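You operate a simulated robot arm through the tools that you are given. There is no shell and no other tool. Be economical: measure what you need, move in short steps, check, and stop when the job is done.

Carry out the task below with a simulated robot arm. There is one attempt and no reset: what you move stays moved.

TASK
Drop the cream tile in the spare tub and lid it.
Fine: slide the tub in between the green box and the grey tray; once the tile is in the tub, shut the box on the other tiles.

It is judged by the outcome, as a careful person would: the job done as asked, and still so three seconds after it is handed in. It fails if anything else is knocked over, pushed out of place, dropped, spilled or broken. A push-on lid holds only when it is set on centred and level and pressed home; a screw cap is set on level and turned clockwise until tight.

THE ROBOT
A 7-joint arm with a two-finger parallel gripper, fixed in place. Base frame: the origin is at the foot of the arm, x ahead of it, y to its left, z up. Readings come in mm, degrees, newtons and seconds.
With the tool pointing down near the work surface it reaches from about 360 to 780 mm from the base axis. Its first joint turns from -166.0 to 166.0 degrees. Payload 3.91 kg.
The TCP is the grasp point between the finger pads, 30 mm short of the fingertips. In the tool frame z runs along the fingers and y along their closing line. The gripper opens to 110 mm. The fingers are 20 mm wide and 10 mm thick; the gripper's body (48 by 112 mm) begins 55 mm behind the TCP.
Orientation is that of the tool frame in the base frame, as [roll, pitch, yaw] about the fixed x, y, z axes, in that order (R = Rz(yaw) Ry(pitch) Rx(roll)). With the fingers straight down and closing along the base's y, the tool's x points along the base's -x, its y along +y and its z along -z.

THE INTERFACE
- The arm moves only by the tool jog_arm. Its argument "rows" is a list of rows, each an object (a shift or turn left out is 0, a gripper value left out holds the last) with "slide": the shift along the tool's x, y, z in mm, a list of three; "rotation": the turn, a rotation vector about the tool's x, y, z in degrees, a list of three; "hand": the gripper command, from -1 (fully open) to 1 (shut), values between in proportion. In form: [{"slide": [x, y, z], "rotation": [rx, ry, rz], "hand": hand}, ...]. A call has 1 to 8 rows; each row shifts and turns the commanded pose from where the row before left it, along the tool's axes as they then stand. A row lasts 0.2 s, in which the tool goes at most 50 mm and 8.6 degrees; a call with a longer step from one row to the next is refused whole, and so is a gripper value outside its range. A pose out of reach is approached as far as the arm can. The call stops where the force on the tool passes 70 N (or 10 N more than at its start, if that is more) or the arm is blocked; 0.2 s more then pass. The fingers move at their own pace (about 153 mm/s each) and stop on an object; they squeeze with about 26 N. The grip force told is the motor's: it shows also when the fingers shut on nothing. Time passes only in rows, and 0.2 s behind the last, so rows that do not move let the fingers close. It gives the time, the measured TCP pose, the force on the tool (base axes), the opening and the grip force at its end, in the units of the frame above (readings bear some noise), and new pictures: "show" is both (left out), scene, wrist or none.
- Cameras (640 x 400 px; columns grow to the right, rows downward): "scene" is fixed at [221.4, -500.4, 1674.5]; the picture's right is [0.86, -0.52, 0.00], its down [-0.29, -0.48, -0.83] and it looks along [0.43, 0.71, -0.56] (base axes); focal length 347 px, centre (320, 200). "wrist" rides on the gripper at [77, 7, -114] in the tool frame; the picture's right is [-0.09, 1.00, 0.00], its down [-0.80, -0.07, -0.59] and it looks along [-0.59, -0.05, 0.80] (tool axes); focal length 270 px, centre (320, 200). There is no depth. A picture from a camera that has moved, and an enlarged one, comes with that camera's place and axes in the base frame and with its lens.
- raise_lower(by): slides the trunk up (or, below 0, down) by that many mm; the arm rides with it, the base frame stays. It gives what a move gives, with no picture.
- enlarge(camera, box): a new picture of the part [left, top, right, bottom] of that camera's present view, enlarged. It takes no simulated time.
- finish_job(): hands the job in; it is judged then, once.

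Go step by step. Nothing tells you positions but the pictures and the camera data: compare them with the known pose of the tool, close in by small moves and look again before you grip or let go. The budget is 120 turns and 200 pictures, counting those below and the enlarged ones. Unless the task says otherwise, let go and move clear before handing in, and close with one line.

The tools are called by a JSON object that holds its "op" and its "data". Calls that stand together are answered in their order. jog_arm: Moves the arm, as the interface text tells. Its arguments: {"type":"object","properties":{"rows":{"type":"array","items":{"type":"object","properties":{"slide":{"type":"array","items":{"type":"number"}},"rotation":{"type":"array","items":{"type":"number"}},"hand":{"type":"number"}}}},"show":{"type":"string","enum":["both","scene","wrist","none"]}},"required":["rows"]} The other tools are called the same way: raise_lower (by) slides the trunk up or down; enlarge (camera, box) takes an enlarged picture of a part of a camera's view; finish_job () hands the job in.

At the start:

```text
time_s: 0.0
position: [355.7, 131.0, 1338.9]
orientation: [-180.0, 0.0, -179.9]
wrist_force: [-0.1, -0.2, -0.4]
grip_width: 109.9
gripper_force: 0.1
trunk travel left (down, up): [-550.0, 60.0]
```

scene: 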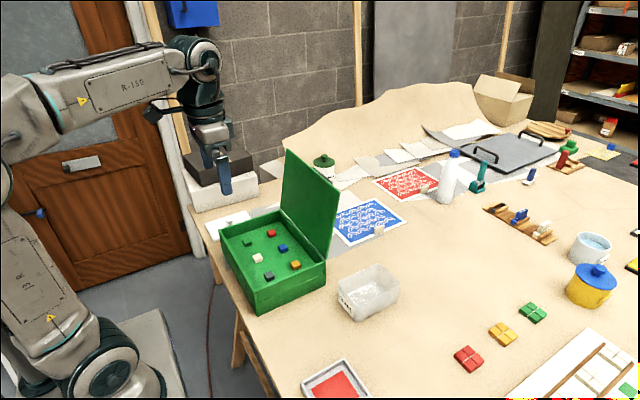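
wrist: 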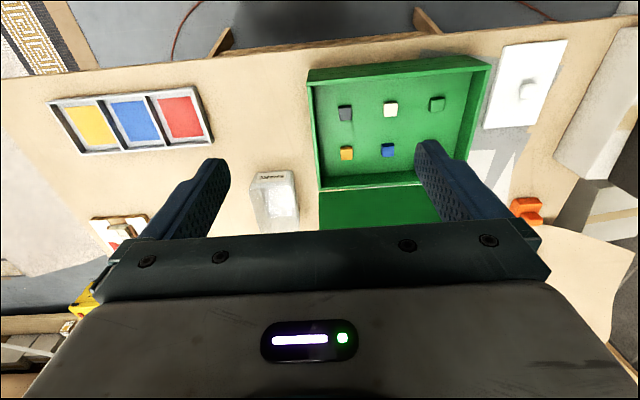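

I see the green box with its lid open, the clear tub further out, the compartment tray on the right, and a white plate with a knob beside the box that may be the tub's lid. I'll look closer before moving.

{"op": "enlarge", "data": {"camera": "scene", "box": [190, 140, 430, 290]}}

{"op": "enlarge", "data": {"camera": "scene", "box": [240, 250, 480, 400]}}

{"op": "enlarge", "data": {"camera": "wrist", "box": [240, 30, 640, 280]}}

```text
2.67 times, centred on (310, 215) of scene
camera zoom: at [221.4, -500.4, 1674.5], right [0.86, -0.52, 0.0], down [-0.29, -0.48, -0.83], along [0.43, 0.71, -0.56], focal length 926 px, centre (347, 160)
```

zoom: 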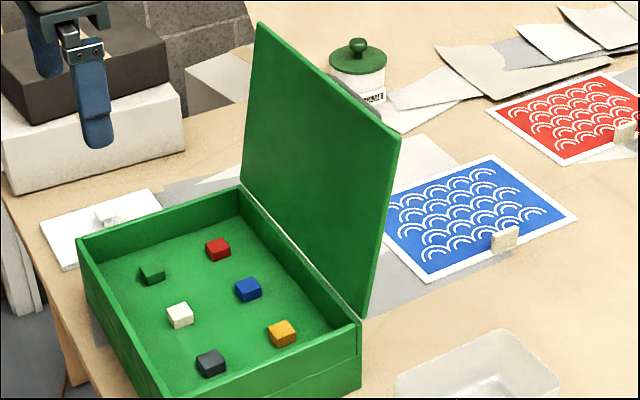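

```text
2.67 times, centred on (360, 325) of scene
camera zoom: at [221.4, -500.4, 1674.5], right [0.86, -0.52, 0.0], down [-0.29, -0.48, -0.83], along [0.43, 0.71, -0.56], focal length 926 px, centre (213, -133)
```

zoom: 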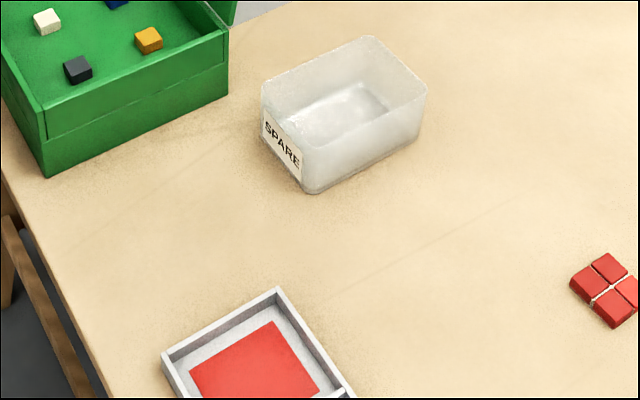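

```text
1.60 times, centred on (440, 155) of wrist
camera zoom: at [280.1, 137.0, 1454.0], right [0.09, 1.0, 0.0], down [0.8, -0.07, 0.59], along [0.59, -0.05, -0.8], focal length 432 px, centre (128, 272)
```

zoom: 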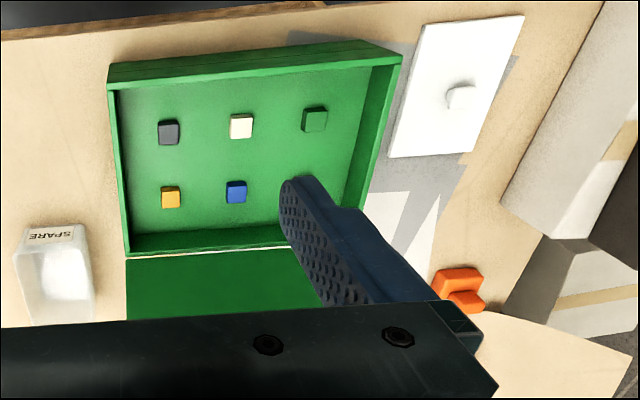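

The tub is about 160 long in x and 106 wide, near (680, -7), and the gap between box and tray runs from y ≈ -139 to 109 at x ≈ 405-535. I'll move down near the tub for a closer look.

{"op": "jog_arm", "data": {"rows": [{"slide": [-22, -17, 32]}, {"slide": [-22, -17, 32]}, {"slide": [-22, -17, 32]}, {"slide": [-22, -17, 32]}, {"slide": [-22, -17, 32]}, {"slide": [-22, -17, 32]}, {"slide": [-22, -17, 32]}, {"slide": [-22, -17, 32]}]}}

```text
time_s: 1.8
position: [532.6, -4.7, 1082.1]
orientation: [180.0, 0.0, 179.9]
wrist_force: [0.1, -0.2, -0.1]
grip_width: 109.9
gripper_force: 0.1
trunk travel left (down, up): [-550.0, 60.0]
camera wrist: at [457.0, 1.3, 1196.6], right [0.09, 1.0, 0.0], down [0.8, -0.07, 0.59], along [0.59, -0.05, -0.8], focal length 270 px, centre (320, 200)
```

scene: 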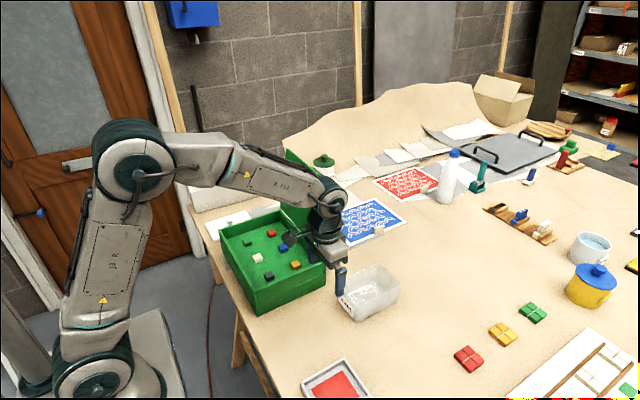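
wrist: 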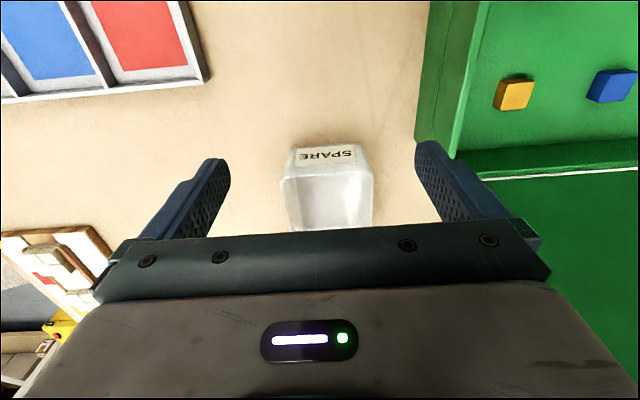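

The tub's near end is at x ≈ 620, but its height isn't clear yet. I'll move forward so the whole tub comes into the wrist view.

{"op": "jog_arm", "data": {"rows": [{"slide": [-40, 0, 0]}, {"slide": [-40, 0, 0]}, {"slide": [-40, 0, 0]}, {"slide": [-30, 0, 0]}]}}

```text
time_s: 2.8
position: [684.0, -4.8, 1082.6]
orientation: [-180.0, -0.2, -179.9]
wrist_force: [-0.4, 0.3, 0.9]
grip_width: 109.9
gripper_force: 0.0
trunk travel left (down, up): [-550.0, 60.0]
camera wrist: at [607.3, 1.0, 1197.8], right [0.09, 1.0, 0.0], down [0.8, -0.07, 0.59], along [0.59, -0.05, -0.81], focal length 270 px, centre (320, 200)
```

scene: 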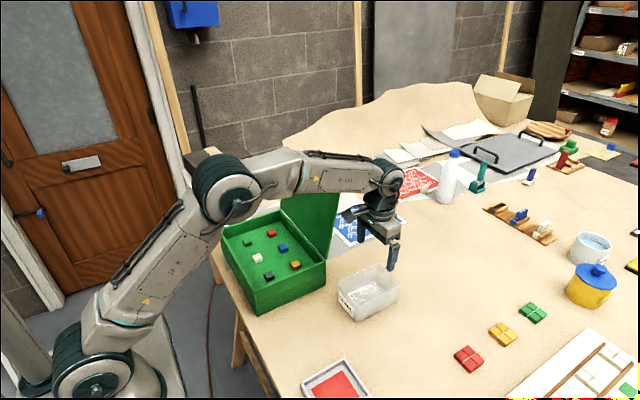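
wrist: 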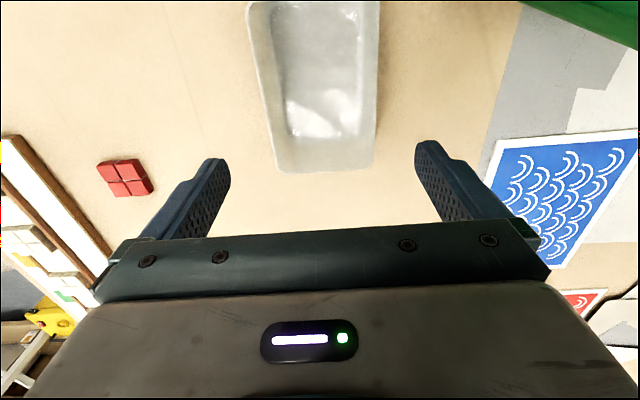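

{"op": "enlarge", "data": {"camera": "wrist", "box": [200, 0, 440, 180]}}

{"op": "enlarge", "data": {"camera": "scene", "box": [310, 220, 450, 330]}}

```text
2.22 times, centred on (320, 90) of wrist
camera zoom: at [607.3, 1.0, 1197.8], right [0.09, 1.0, 0.0], down [0.8, -0.07, 0.59], along [0.59, -0.05, -0.81], focal length 601 px, centre (320, 444)
```

zoom: 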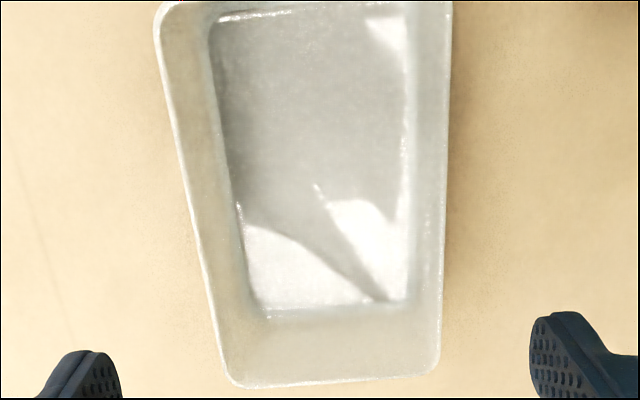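

```text
3.64 times, centred on (380, 275) of scene
camera zoom: at [221.4, -500.4, 1674.5], right [0.86, -0.52, 0.0], down [-0.29, -0.48, -0.83], along [0.43, 0.71, -0.56], focal length 1262 px, centre (102, -73)
```

zoom: 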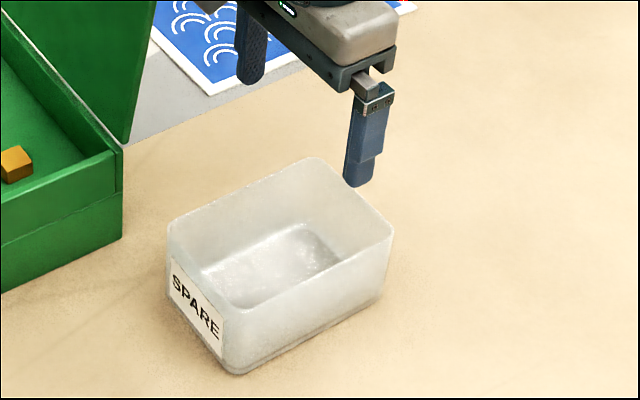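

Cross-checking the two cameras puts the work surface nearer z ≈ 880, and the tub rim at z ≈ 947, x 604-752, y -53 to 44. I'll pinch the tub's -y long wall at its middle, starting from just above it.

{"op": "jog_arm", "data": {"rows": [{"slide": [0, -24, 0], "hand": 0.2}, {"slide": [0, -24, 20]}, {"slide": [0, 0, 40]}, {"slide": [0, 0, 25]}, {}]}}

{"op": "enlarge", "data": {"camera": "scene", "box": [310, 200, 450, 330]}}

```text
time_s: 4.0
position: [682.1, -53.1, 997.5]
orientation: [-180.0, 0.0, 180.0]
wrist_force: [-0.4, 0.2, -1.1]
grip_width: 43.8
gripper_force: 0.1
trunk travel left (down, up): [-550.0, 60.0]
camera wrist: at [605.6, -47.1, 1112.8], right [0.09, 1.0, 0.0], down [0.8, -0.07, 0.59], along [0.59, -0.05, -0.8], focal length 270 px, centre (320, 200)
```

scene: 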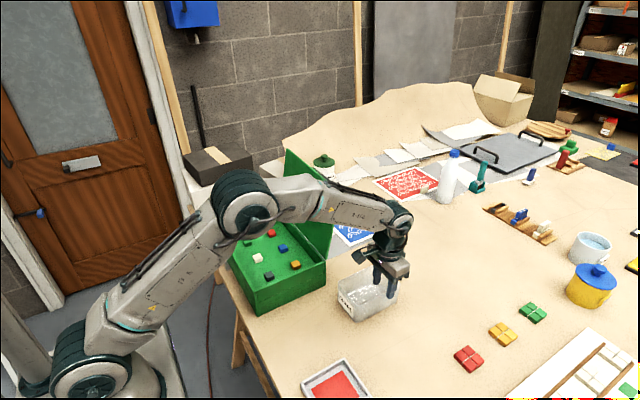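
wrist: 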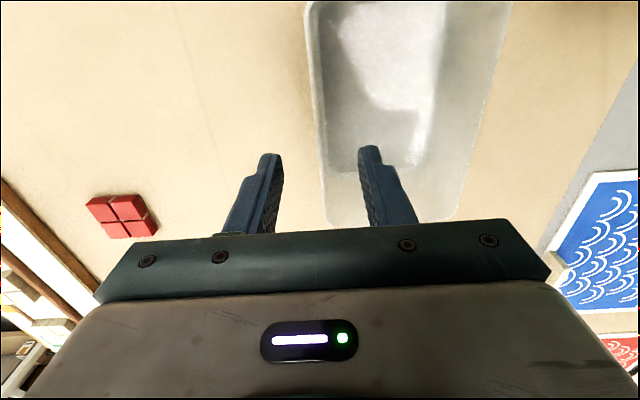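

```text
3.08 times, centred on (380, 265) of scene
camera zoom: at [221.4, -500.4, 1674.5], right [0.86, -0.52, 0.0], down [-0.29, -0.48, -0.83], along [0.43, 0.71, -0.56], focal length 1068 px, centre (135, 0)
```

zoom: 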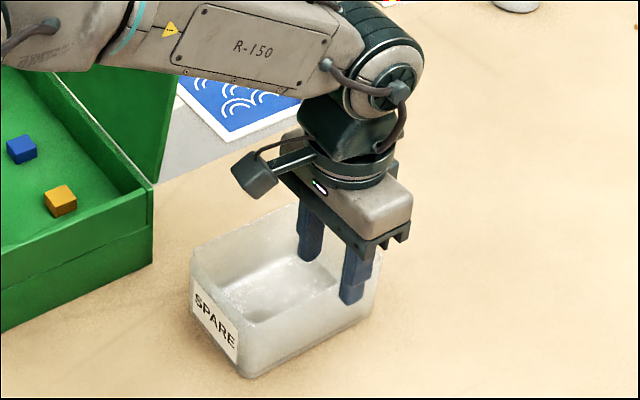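

The fingers straddle the -y wall as planned. I'll descend about 48 mm, watching the force, then close.

{"op": "jog_arm", "data": {"rows": [{"slide": [0, 0, 25]}, {"slide": [0, 0, 23]}, {"hand": 1}, {}, {}]}}

{"op": "enlarge", "data": {"camera": "scene", "box": [310, 200, 450, 330]}}

```text
time_s: 5.2
position: [683.2, -52.0, 949.8]
orientation: [-179.9, 0.1, -180.0]
wrist_force: [-0.5, 0.3, 0.8]
grip_width: 2.3
gripper_force: 25.9
trunk travel left (down, up): [-550.0, 60.0]
camera wrist: at [605.7, -46.2, 1063.9], right [0.09, 1.0, 0.0], down [0.8, -0.07, 0.59], along [0.59, -0.05, -0.8], focal length 270 px, centre (320, 200)
```

scene: 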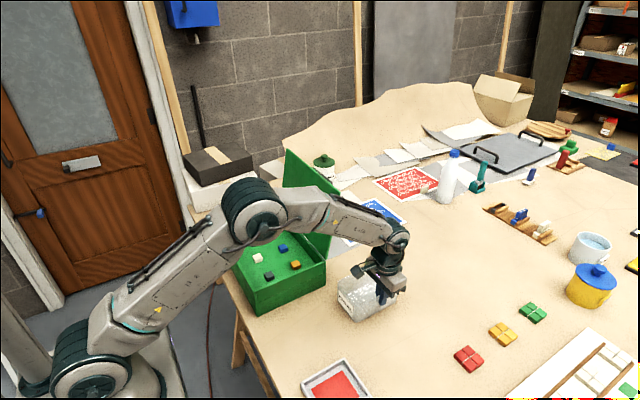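
wrist: 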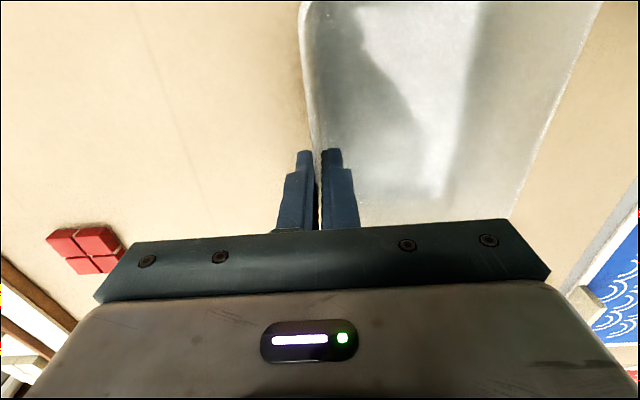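

```text
3.08 times, centred on (380, 265) of scene
camera zoom: at [221.4, -500.4, 1674.5], right [0.86, -0.52, 0.0], down [-0.29, -0.48, -0.83], along [0.43, 0.71, -0.56], focal length 1068 px, centre (135, 0)
```

zoom: 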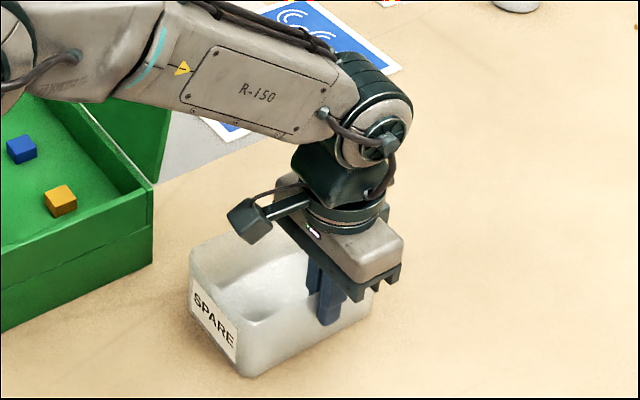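

The wall is gripped at 2.3 mm. Now I'll slide the tub 200 mm towards the base, into the gap.

{"op": "jog_arm", "data": {"rows": [{"slide": [12, 0, 0]}, {"slide": [28, 0, 0]}, {"slide": [28, 0, 0]}, {"slide": [28, 0, 0]}, {"slide": [28, 0, 0]}, {"slide": [28, 0, 0]}, {"slide": [28, 0, 0]}, {"slide": [20, 0, 0]}]}}

{"op": "enlarge", "data": {"camera": "scene", "box": [210, 220, 450, 400]}}

```text
time_s: 7.0
position: [482.1, -53.2, 951.5]
orientation: [-179.9, 0.1, 180.0]
wrist_force: [0.6, -1.0, -0.7]
grip_width: 2.4
gripper_force: 25.8
trunk travel left (down, up): [-550.0, 60.0]
camera wrist: at [406.0, -47.3, 1065.6], right [0.09, 1.0, 0.0], down [0.8, -0.07, 0.59], along [0.59, -0.05, -0.8], focal length 270 px, centre (320, 200)
```

scene: 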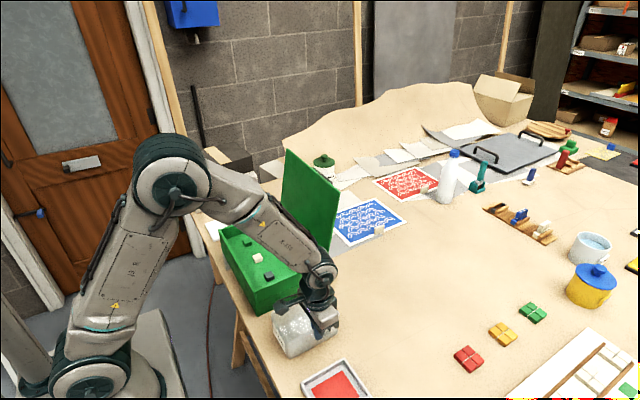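
wrist: 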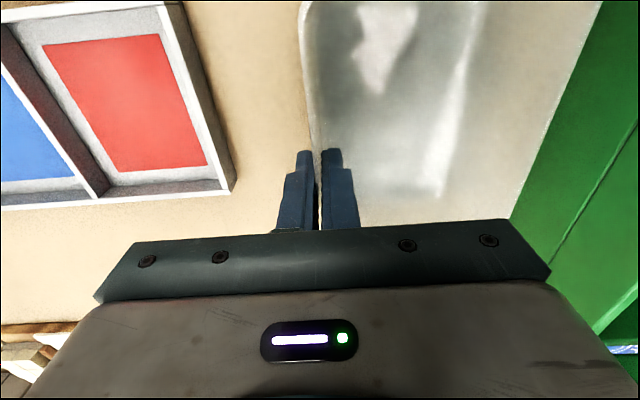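

```text
2.22 times, centred on (330, 310) of scene
camera zoom: at [221.4, -500.4, 1674.5], right [0.86, -0.52, 0.0], down [-0.29, -0.48, -0.83], along [0.43, 0.71, -0.56], focal length 772 px, centre (298, -44)
```

zoom: 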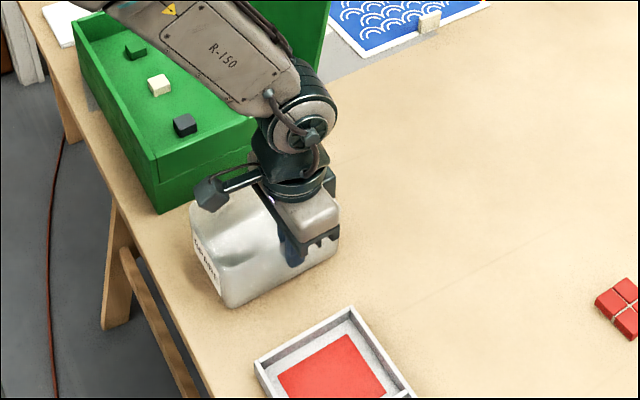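

The tub now sits in the gap. I'll release, rise, and move over the box to look at the cream tile.

{"op": "jog_arm", "data": {"rows": [{"hand": 0.2}, {}, {"slide": [0, 0, -30]}, {"slide": [0, 0, -45]}, {"slide": [0, 0, -45]}, {"slide": [0, 20, -40]}, {"slide": [0, 40, 0]}, {"slide": [0, 40, 0]}], "show": "none"}}

{"op": "jog_arm", "data": {"rows": [{"slide": [0, 45, 0]}, {"slide": [0, 45, 0]}, {"slide": [0, 45, 0]}, {"slide": [0, 45, 0]}, {"slide": [0, 20, 0]}, {}]}}

{"op": "enlarge", "data": {"camera": "scene", "box": [190, 180, 400, 380]}}

```text
time_s: 8.8
position: [481.2, 48.3, 1111.4]
orientation: [-179.9, 0.0, -179.9]
wrist_force: [0.1, -0.7, -1.1]
grip_width: 44.1
gripper_force: 0.0
trunk travel left (down, up): [-550.0, 60.0]
```

```text
time_s: 10.2
position: [483.0, 247.1, 1110.2]
orientation: [-180.0, 0.0, -179.9]
wrist_force: [1.0, 0.2, 0.0]
grip_width: 44.0
gripper_force: 0.1
trunk travel left (down, up): [-550.0, 60.0]
camera wrist: at [406.5, 253.1, 1225.3], right [0.09, 1.0, 0.0], down [0.8, -0.07, 0.59], along [0.59, -0.05, -0.8], focal length 270 px, centre (320, 200)
```

scene: 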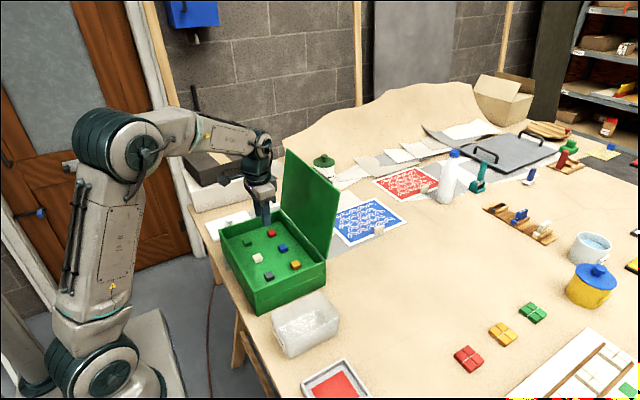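
wrist: 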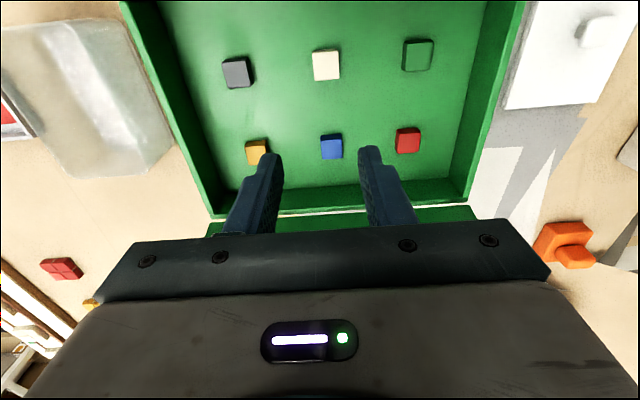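

```text
2.00 times, centred on (295, 280) of scene
camera zoom: at [221.4, -500.4, 1674.5], right [0.86, -0.52, 0.0], down [-0.29, -0.48, -0.83], along [0.43, 0.71, -0.56], focal length 694 px, centre (370, 40)
```

zoom: 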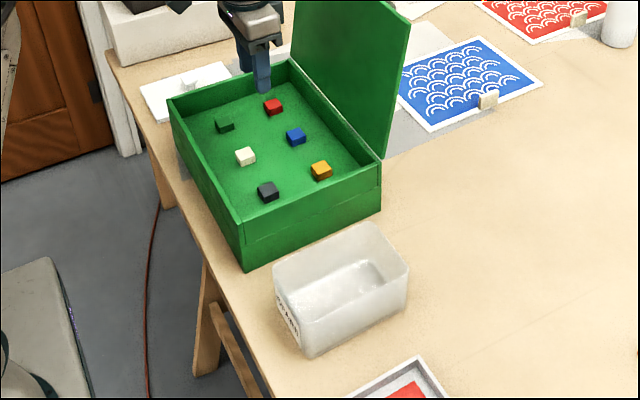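

The cream tile is at about (457, 255), with its top near z = 943. I'll hover above it and check.

{"op": "jog_arm", "data": {"rows": [{"slide": [26, 8.5, 10]}, {"slide": [0, 0, 45]}, {"slide": [0, 0, 50]}, {}]}}

{"op": "enlarge", "data": {"camera": "scene", "box": [210, 180, 350, 300]}}

```text
time_s: 11.2
position: [455.3, 256.1, 1006.2]
orientation: [180.0, -0.1, 180.0]
wrist_force: [-0.2, 0.8, -0.9]
grip_width: 44.2
gripper_force: 0.1
trunk travel left (down, up): [-550.0, 60.0]
camera wrist: at [379.5, 262.2, 1120.1], right [0.09, 1.0, 0.0], down [0.8, -0.07, 0.59], along [0.59, -0.05, -0.8], focal length 270 px, centre (320, 200)
```

scene: 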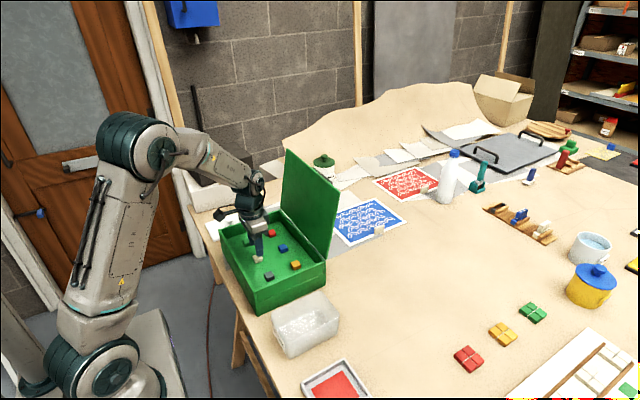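
wrist: 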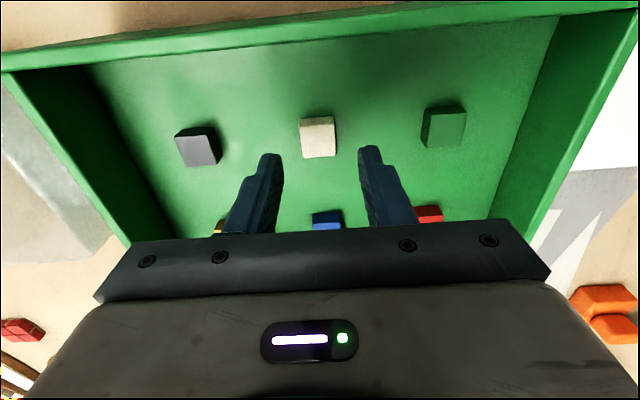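

```text
3.33 times, centred on (280, 240) of scene
camera zoom: at [221.4, -500.4, 1674.5], right [0.86, -0.52, 0.0], down [-0.29, -0.48, -0.83], along [0.43, 0.71, -0.56], focal length 1157 px, centre (453, 67)
```

zoom: 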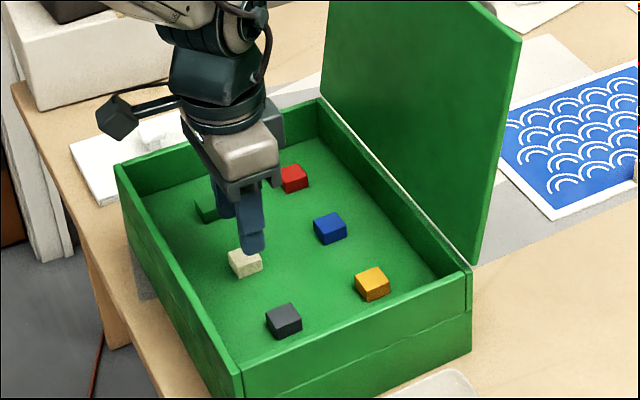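

Aligned to within a few millimetres. I'll descend to about z = 958 and close on the tile.

{"op": "jog_arm", "data": {"rows": [{"slide": [-4, -2, 20]}, {"slide": [0, 0, 18]}, {"slide": [0, 0, 10]}, {"hand": 1}, {}, {}]}}

{"op": "enlarge", "data": {"camera": "scene", "box": [210, 180, 350, 300]}}

```text
time_s: 12.2
position: [461.9, 251.6, 965.4]
orientation: [179.9, 0.7, 179.8]
wrist_force: [0.8, -7.7, 37.0]
grip_width: 22.6
gripper_force: 25.2
trunk travel left (down, up): [-550.0, 60.0]
stopped in row 5: the force on the tool passed its limit (the readings are from after the stop); the commanded pose is now the measured one
camera wrist: at [384.7, 257.7, 1078.9], right [0.09, 1.0, 0.0], down [0.79, -0.07, 0.61], along [0.6, -0.05, -0.8], focal length 270 px, centre (320, 200)
```

scene: 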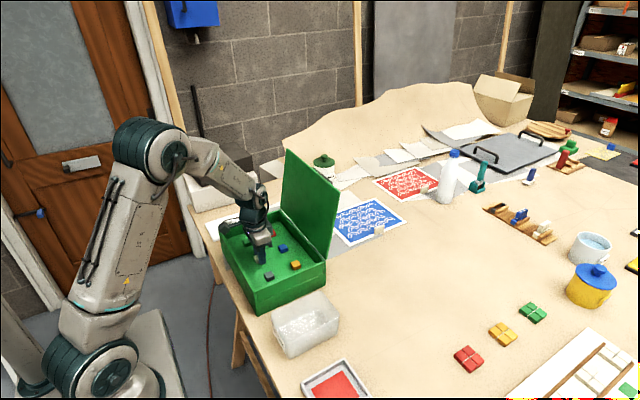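
wrist: 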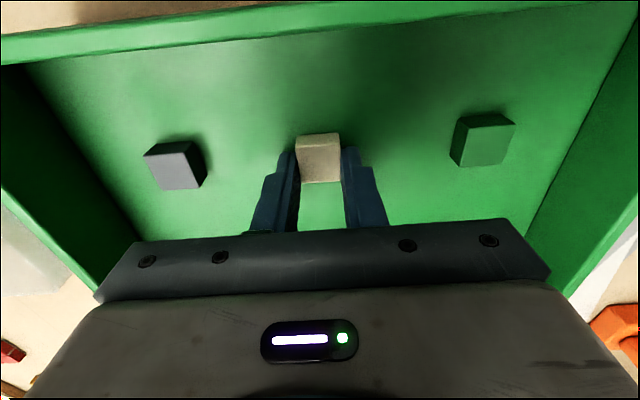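

```text
3.33 times, centred on (280, 240) of scene
camera zoom: at [221.4, -500.4, 1674.5], right [0.86, -0.52, 0.0], down [-0.29, -0.48, -0.83], along [0.43, 0.71, -0.56], focal length 1157 px, centre (453, 67)
```

zoom: 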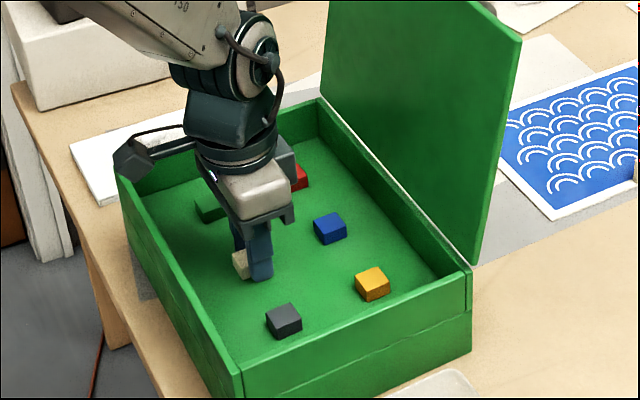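

The fingertips touched the box floor at z ≈ 935 and the tile is gripped at 22.6 mm. I'll lift gently and check it.

{"op": "jog_arm", "data": {"rows": [{}, {"slide": [0, 0, -15]}, {"slide": [0, 0, -30]}, {"slide": [0, 0, -40]}, {"slide": [0, 0, -40]}]}}

```text
time_s: 13.4
position: [459.3, 253.9, 1086.2]
orientation: [-180.0, 0.2, 179.9]
wrist_force: [-0.8, 0.2, 0.2]
grip_width: 22.7
gripper_force: 26.0
trunk travel left (down, up): [-550.0, 60.0]
camera wrist: at [384.1, 259.4, 1200.2], right [0.09, 1.0, 0.0], down [0.8, -0.07, 0.6], along [0.6, -0.05, -0.8], focal length 270 px, centre (320, 200)
```

scene: 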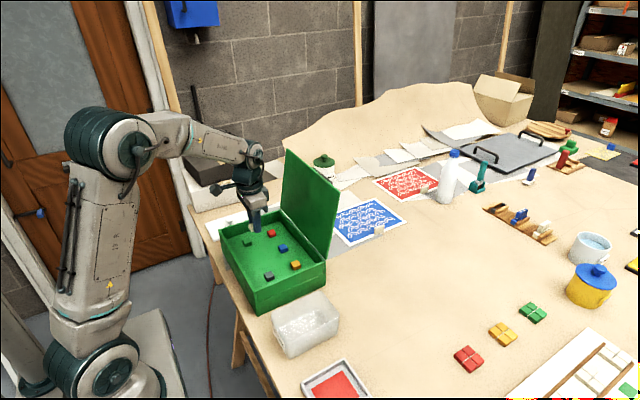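
wrist: 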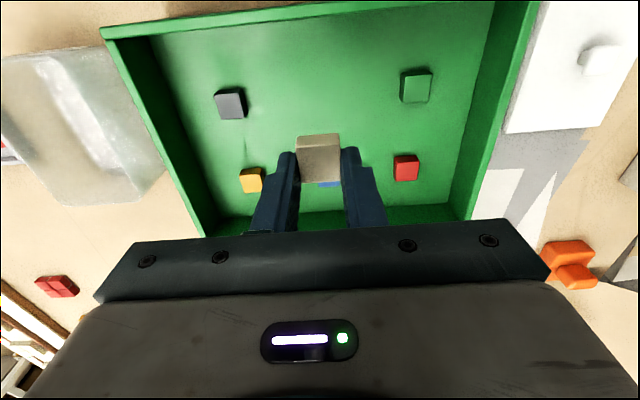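

The tile is held. I'll carry it over the tub at about (483, -6).

{"op": "jog_arm", "data": {"rows": [{"slide": [-4, -40, 0]}, {"slide": [-4, -44, 0]}, {"slide": [-4, -44, 0]}, {"slide": [-4, -44, 0]}, {"slide": [-4, -44, 0]}, {"slide": [-4, -44, 0]}, {"slide": [0, 0, 40]}, {"slide": [0, 0, 30]}]}}

{"op": "enlarge", "data": {"camera": "scene", "box": [240, 240, 380, 370]}}

```text
time_s: 15.2
position: [485.8, -8.2, 1016.3]
orientation: [-180.0, 0.3, 179.9]
wrist_force: [-0.5, -1.0, 0.1]
grip_width: 22.4
gripper_force: 25.9
trunk travel left (down, up): [-550.0, 60.0]
camera wrist: at [408.9, -1.5, 1130.1], right [0.09, 1.0, 0.0], down [0.8, -0.07, 0.6], along [0.6, -0.05, -0.8], focal length 270 px, centre (320, 200)
```

scene: 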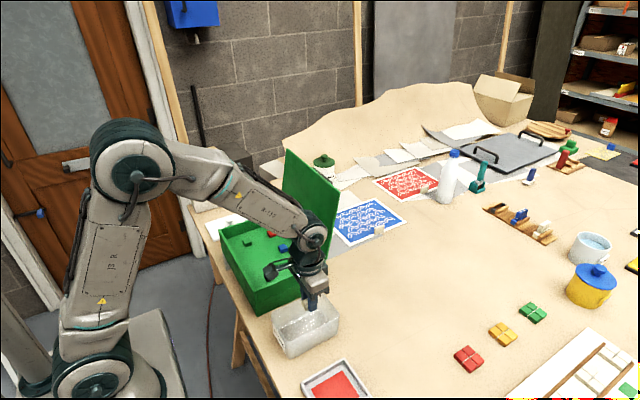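
wrist: 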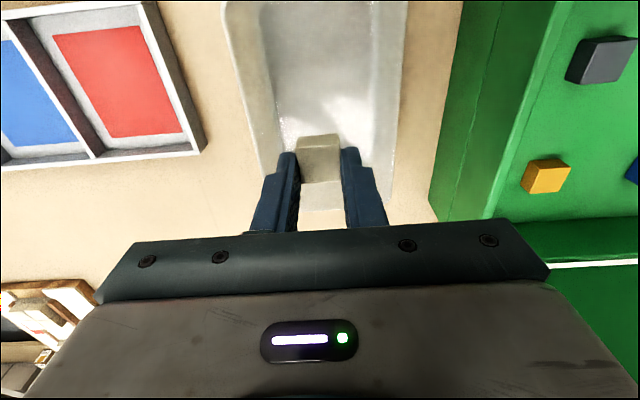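

```text
3.08 times, centred on (310, 305) of scene
camera zoom: at [221.4, -500.4, 1674.5], right [0.86, -0.52, 0.0], down [-0.29, -0.48, -0.83], along [0.43, 0.71, -0.56], focal length 1068 px, centre (351, -123)
```

zoom: 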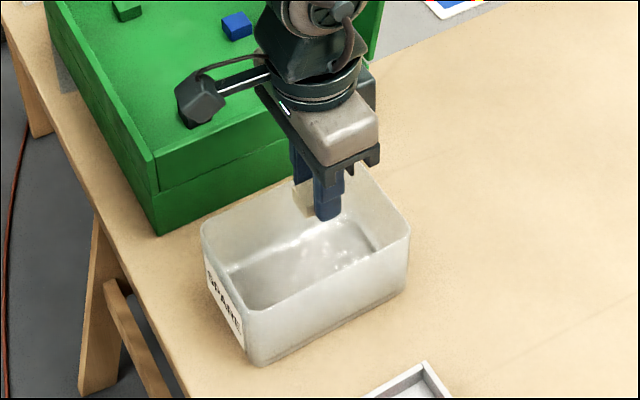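

Centred over the tub. I'll lower the tile close to the tub floor, open slightly, and come back up.

{"op": "jog_arm", "data": {"rows": [{"slide": [0, 2, 35]}, {"slide": [0, 0, 30]}, {"slide": [0, 0, 13]}, {"slide": [0, 0, 8]}, {"hand": 0.35}, {}, {}]}}

{"op": "enlarge", "data": {"camera": "scene", "box": [240, 240, 380, 370]}}

```text
time_s: 16.9
position: [485.7, -6.2, 930.4]
orientation: [180.0, 0.2, 179.8]
wrist_force: [-0.4, 1.5, -0.4]
grip_width: 35.6
gripper_force: 0.0
trunk travel left (down, up): [-550.0, 60.0]
camera wrist: at [409.1, 0.4, 1044.4], right [0.09, 1.0, 0.0], down [0.8, -0.07, 0.6], along [0.6, -0.05, -0.8], focal length 270 px, centre (320, 200)
```

scene: 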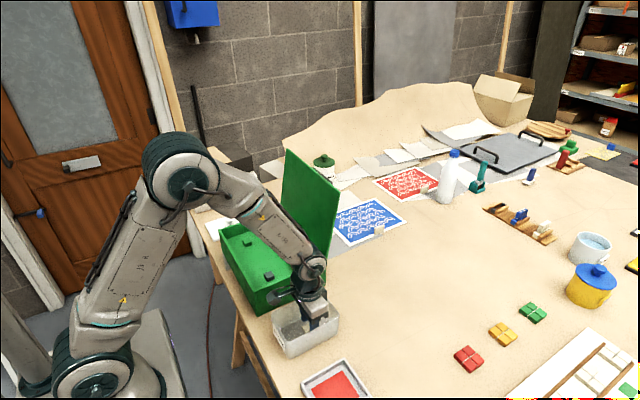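
wrist: 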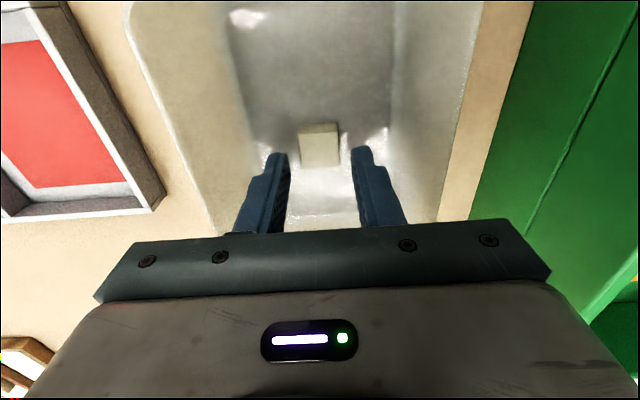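

```text
3.08 times, centred on (310, 305) of scene
camera zoom: at [221.4, -500.4, 1674.5], right [0.86, -0.52, 0.0], down [-0.29, -0.48, -0.83], along [0.43, 0.71, -0.56], focal length 1068 px, centre (351, -123)
```

zoom: 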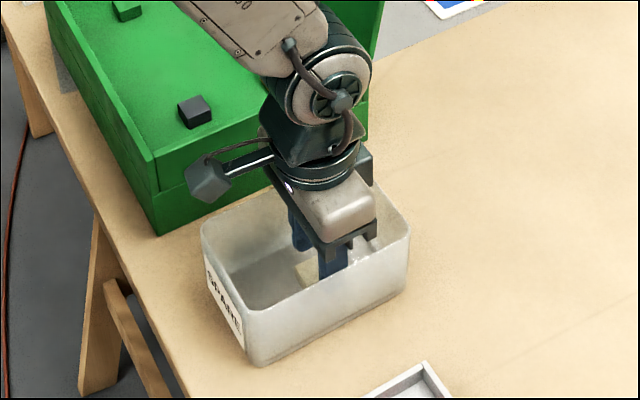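

The tile is resting in the tub. I'll rise and travel over the box to look at the white lid.

{"op": "jog_arm", "data": {"rows": [{"slide": [0, 0, -35]}, {"slide": [0, 0, -50]}, {"slide": [0, 0, -50]}, {"slide": [0, 0, -48]}, {"slide": [5, 45, 0]}, {"slide": [5, 48, 0]}, {"slide": [5, 48, 0]}, {"slide": [5, 48, 0]}], "show": "none"}}

{"op": "jog_arm", "data": {"rows": [{"slide": [5, 48, 0]}, {"slide": [5, 48, 0]}, {"slide": [0, 48, 0]}, {"slide": [0, 48, 0]}, {"slide": [0, 48, 0]}, {"slide": [0, 48, 0]}, {"slide": [0, 48, 0], "hand": -0.2}, {}]}}

{"op": "enlarge", "data": {"camera": "scene", "box": [180, 140, 340, 280]}}

{"op": "enlarge", "data": {"camera": "scene", "box": [240, 260, 380, 370]}}

```text
time_s: 18.6
position: [463.6, 185.4, 1113.0]
orientation: [-179.9, 0.4, 179.9]
wrist_force: [0.3, -0.1, 0.5]
grip_width: 35.9
gripper_force: 0.1
trunk travel left (down, up): [-550.0, 60.0]
```

```text
time_s: 20.4
position: [454.6, 520.7, 1113.6]
orientation: [-179.9, 0.3, 179.8]
wrist_force: [-0.1, 0.5, 0.4]
grip_width: 65.8
gripper_force: 0.1
trunk travel left (down, up): [-550.0, 60.0]
camera wrist: at [378.4, 526.5, 1226.8], right [0.09, 1.0, 0.0], down [0.8, -0.07, 0.6], along [0.6, -0.05, -0.8], focal length 270 px, centre (320, 200)
```

scene: 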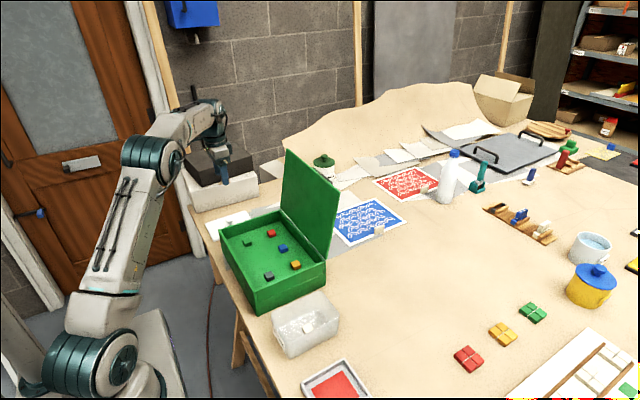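
wrist: 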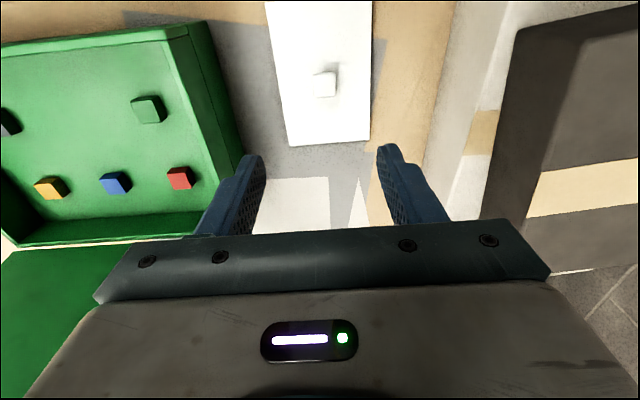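

```text
2.86 times, centred on (260, 210) of scene
camera zoom: at [221.4, -500.4, 1674.5], right [0.86, -0.52, 0.0], down [-0.29, -0.48, -0.83], along [0.43, 0.71, -0.56], focal length 992 px, centre (491, 171)
```

zoom: 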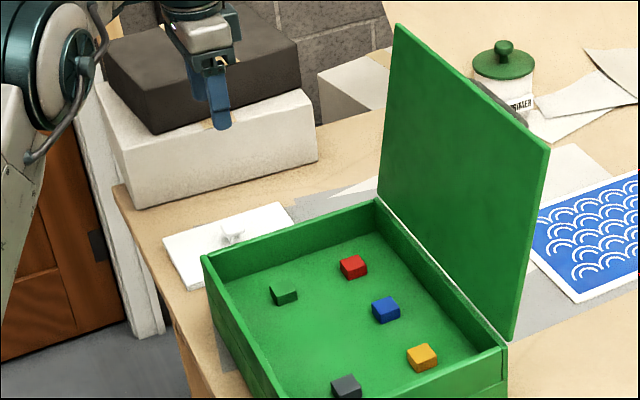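

```text
3.64 times, centred on (310, 315) of scene
camera zoom: at [221.4, -500.4, 1674.5], right [0.86, -0.52, 0.0], down [-0.29, -0.48, -0.83], along [0.43, 0.71, -0.56], focal length 1262 px, centre (356, -218)
```

zoom: 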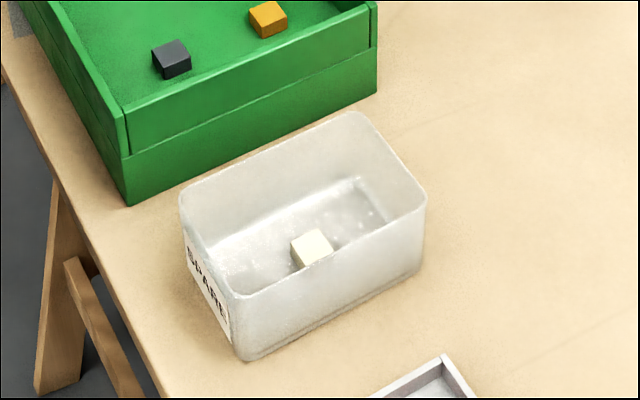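

The lid is about 162 x 110, centred near (455, 527), and it lines up with the tub. I'll come down over its knob for a closer look.

{"op": "jog_arm", "data": {"rows": [{"slide": [0, 5, 45]}, {"slide": [0, 0, 45]}, {"slide": [0, 0, 35]}, {}]}}

{"op": "enlarge", "data": {"camera": "wrist", "box": [220, 60, 420, 240]}}

{"op": "enlarge", "data": {"camera": "scene", "box": [190, 170, 290, 250]}}

```text
time_s: 21.4
position: [454.7, 525.1, 988.4]
orientation: [-179.9, 0.3, 179.9]
wrist_force: [0.6, 0.4, 0.3]
grip_width: 65.9
gripper_force: 0.1
trunk travel left (down, up): [-550.0, 60.0]
camera wrist: at [378.6, 531.2, 1101.7], right [0.09, 1.0, 0.0], down [0.8, -0.07, 0.6], along [0.6, -0.05, -0.8], focal length 270 px, centre (320, 200)
```

scene: 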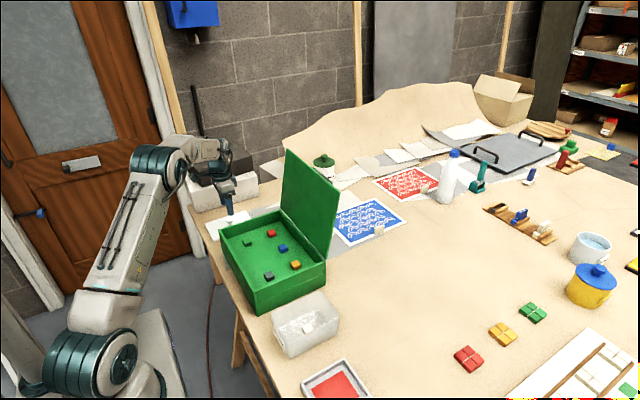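
wrist: 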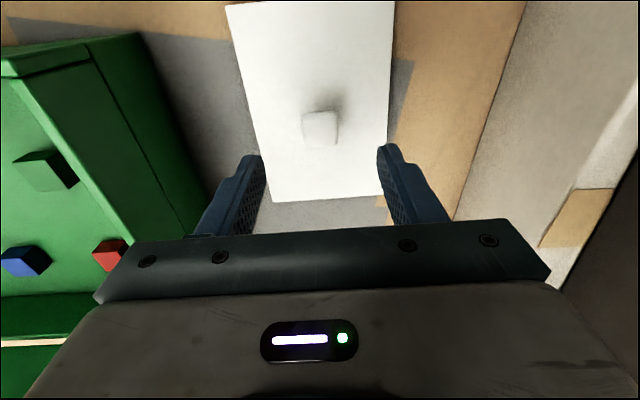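

```text
2.22 times, centred on (320, 150) of wrist
camera zoom: at [378.6, 531.2, 1101.7], right [0.09, 1.0, 0.0], down [0.8, -0.07, 0.6], along [0.6, -0.05, -0.8], focal length 601 px, centre (320, 311)
```

zoom: 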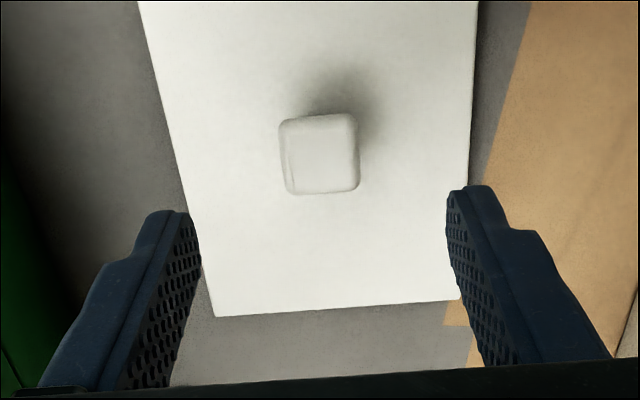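

```text
5.00 times, centred on (240, 210) of scene
camera zoom: at [221.4, -500.4, 1674.5], right [0.86, -0.52, 0.0], down [-0.29, -0.48, -0.83], along [0.43, 0.71, -0.56], focal length 1736 px, centre (720, 150)
```

zoom: 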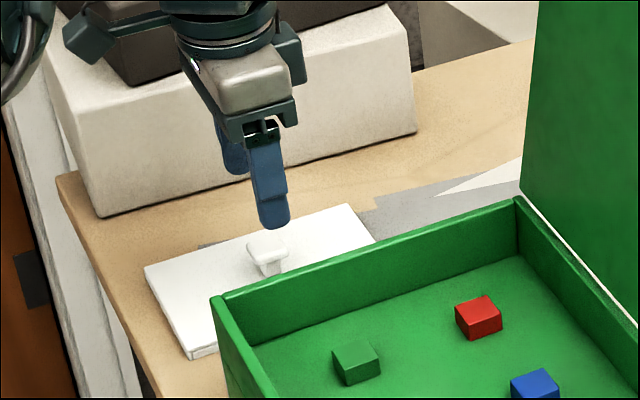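

The knob is a small mushroom about 26 mm wide at (457, 525), standing over the lid plate at z ≈ 890. I'll lower the fingers around it and close.

{"op": "jog_arm", "data": {"rows": [{"slide": [-2.5, 0, 30]}, {"slide": [0, 0, 22]}, {"slide": [0, 0, 8]}, {}, {}]}}

{"op": "enlarge", "data": {"camera": "scene", "box": [190, 170, 290, 250]}}

{"op": "enlarge", "data": {"camera": "wrist", "box": [220, 60, 420, 240]}}

```text
time_s: 22.6
position: [458.4, 525.6, 927.3]
orientation: [-179.9, 0.3, 180.0]
wrist_force: [-0.5, 0.7, -1.3]
grip_width: 65.7
gripper_force: 0.0
trunk travel left (down, up): [-550.0, 60.0]
camera wrist: at [382.6, 530.8, 1042.3], right [0.09, 1.0, 0.0], down [0.8, -0.07, 0.6], along [0.6, -0.05, -0.8], focal length 270 px, centre (320, 200)
```

scene: 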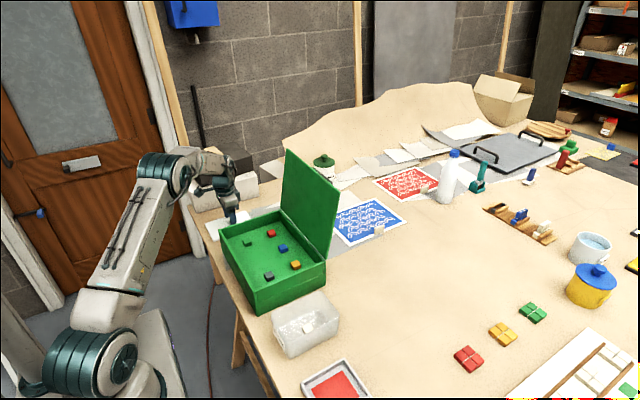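
wrist: 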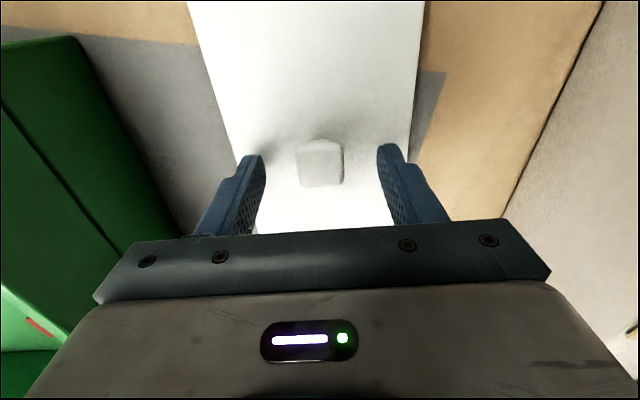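

```text
5.00 times, centred on (240, 210) of scene
camera zoom: at [221.4, -500.4, 1674.5], right [0.86, -0.52, 0.0], down [-0.29, -0.48, -0.83], along [0.43, 0.71, -0.56], focal length 1736 px, centre (720, 150)
```

zoom: 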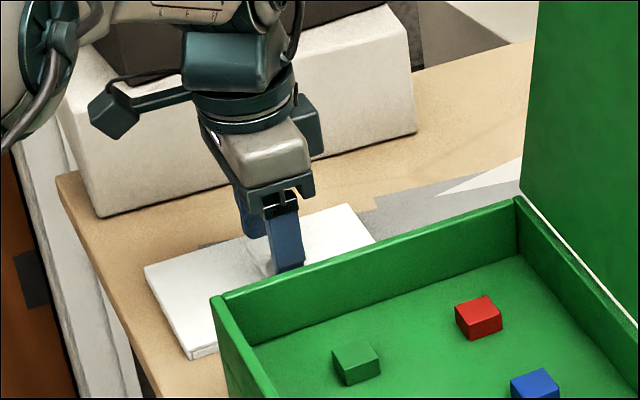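

```text
2.22 times, centred on (320, 150) of wrist
camera zoom: at [382.6, 530.8, 1042.3], right [0.09, 1.0, 0.0], down [0.8, -0.07, 0.6], along [0.6, -0.05, -0.8], focal length 601 px, centre (320, 311)
```

zoom: 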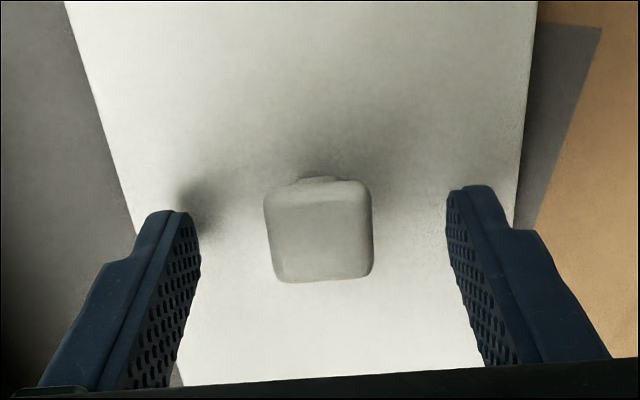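

The fingertips are around the knob's cap. Closing.

{"op": "jog_arm", "data": {"rows": [{"slide": [0, 0, 1.5], "hand": 1}, {}, {}, {}]}}

{"op": "enlarge", "data": {"camera": "wrist", "box": [220, 60, 420, 240]}}

```text
time_s: 23.6
position: [459.0, 524.8, 927.2]
orientation: [180.0, 0.2, 179.9]
wrist_force: [1.1, 2.6, 8.5]
grip_width: 24.8
gripper_force: 25.6
trunk travel left (down, up): [-550.0, 60.0]
camera wrist: at [382.5, 530.7, 1041.6], right [0.09, 1.0, 0.0], down [0.8, -0.07, 0.6], along [0.6, -0.05, -0.8], focal length 270 px, centre (320, 200)
```

scene: 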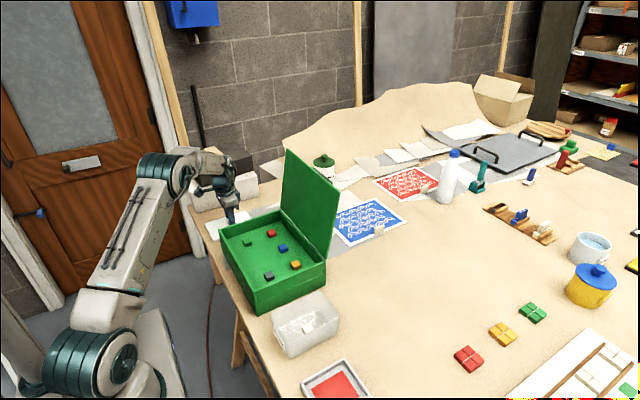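
wrist: 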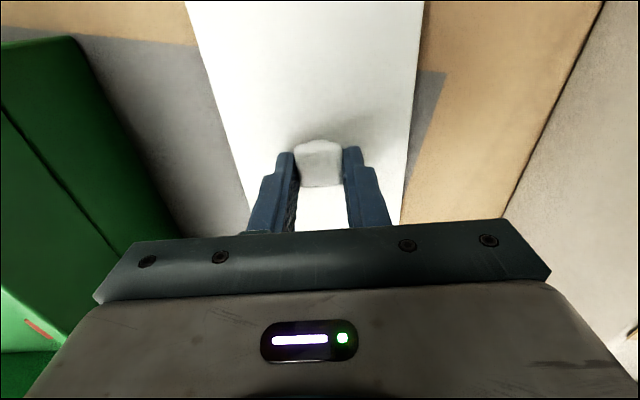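

```text
2.22 times, centred on (320, 150) of wrist
camera zoom: at [382.5, 530.7, 1041.6], right [0.09, 1.0, 0.0], down [0.8, -0.07, 0.6], along [0.6, -0.05, -0.8], focal length 601 px, centre (320, 311)
```

zoom: 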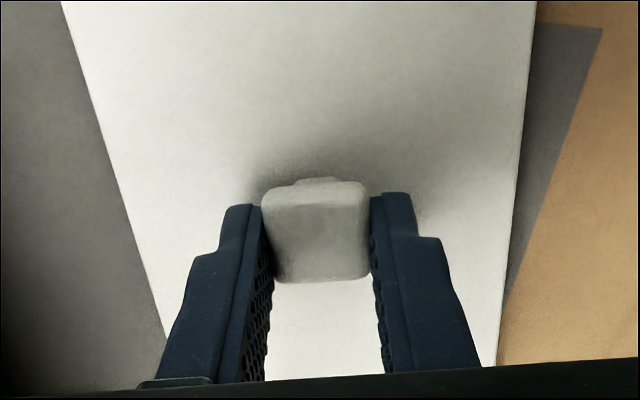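

The knob is gripped at 24.8 mm. I'll lift the lid and check that it hangs level.

{"op": "jog_arm", "data": {"rows": [{"slide": [0, 0, -10]}, {"slide": [0, 0, -30]}, {"slide": [0, 0, -40]}, {"slide": [0, 0, -40]}, {"slide": [0, 0, -40]}, {}]}}

{"op": "enlarge", "data": {"camera": "scene", "box": [160, 120, 300, 240]}}

```text
time_s: 25.1
position: [459.5, 524.0, 1086.9]
orientation: [-179.8, 0.4, 180.0]
wrist_force: [-0.1, 0.3, 0.3]
grip_width: 24.8
gripper_force: 25.9
trunk travel left (down, up): [-550.0, 60.0]
camera wrist: at [381.6, 530.7, 1201.1], right [0.09, 1.0, 0.0], down [0.8, -0.07, 0.6], along [0.6, -0.05, -0.8], focal length 270 px, centre (320, 200)
```

scene: 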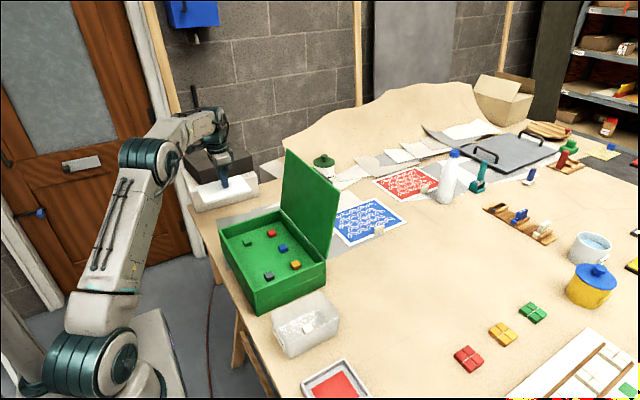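
wrist: 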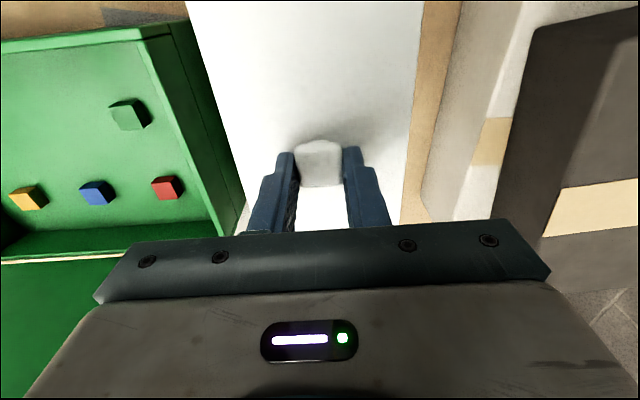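

```text
3.33 times, centred on (230, 180) of scene
camera zoom: at [221.4, -500.4, 1674.5], right [0.86, -0.52, 0.0], down [-0.29, -0.48, -0.83], along [0.43, 0.71, -0.56], focal length 1157 px, centre (620, 267)
```

zoom: 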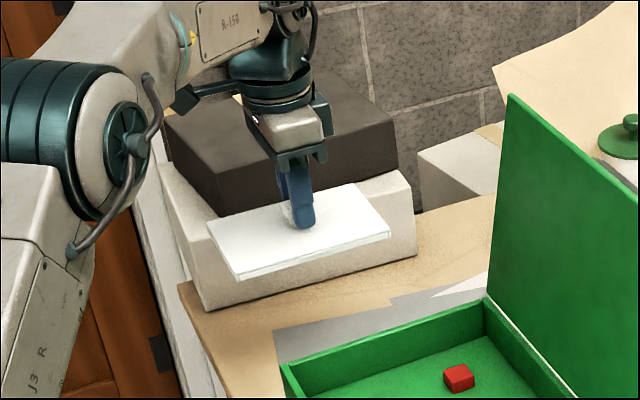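

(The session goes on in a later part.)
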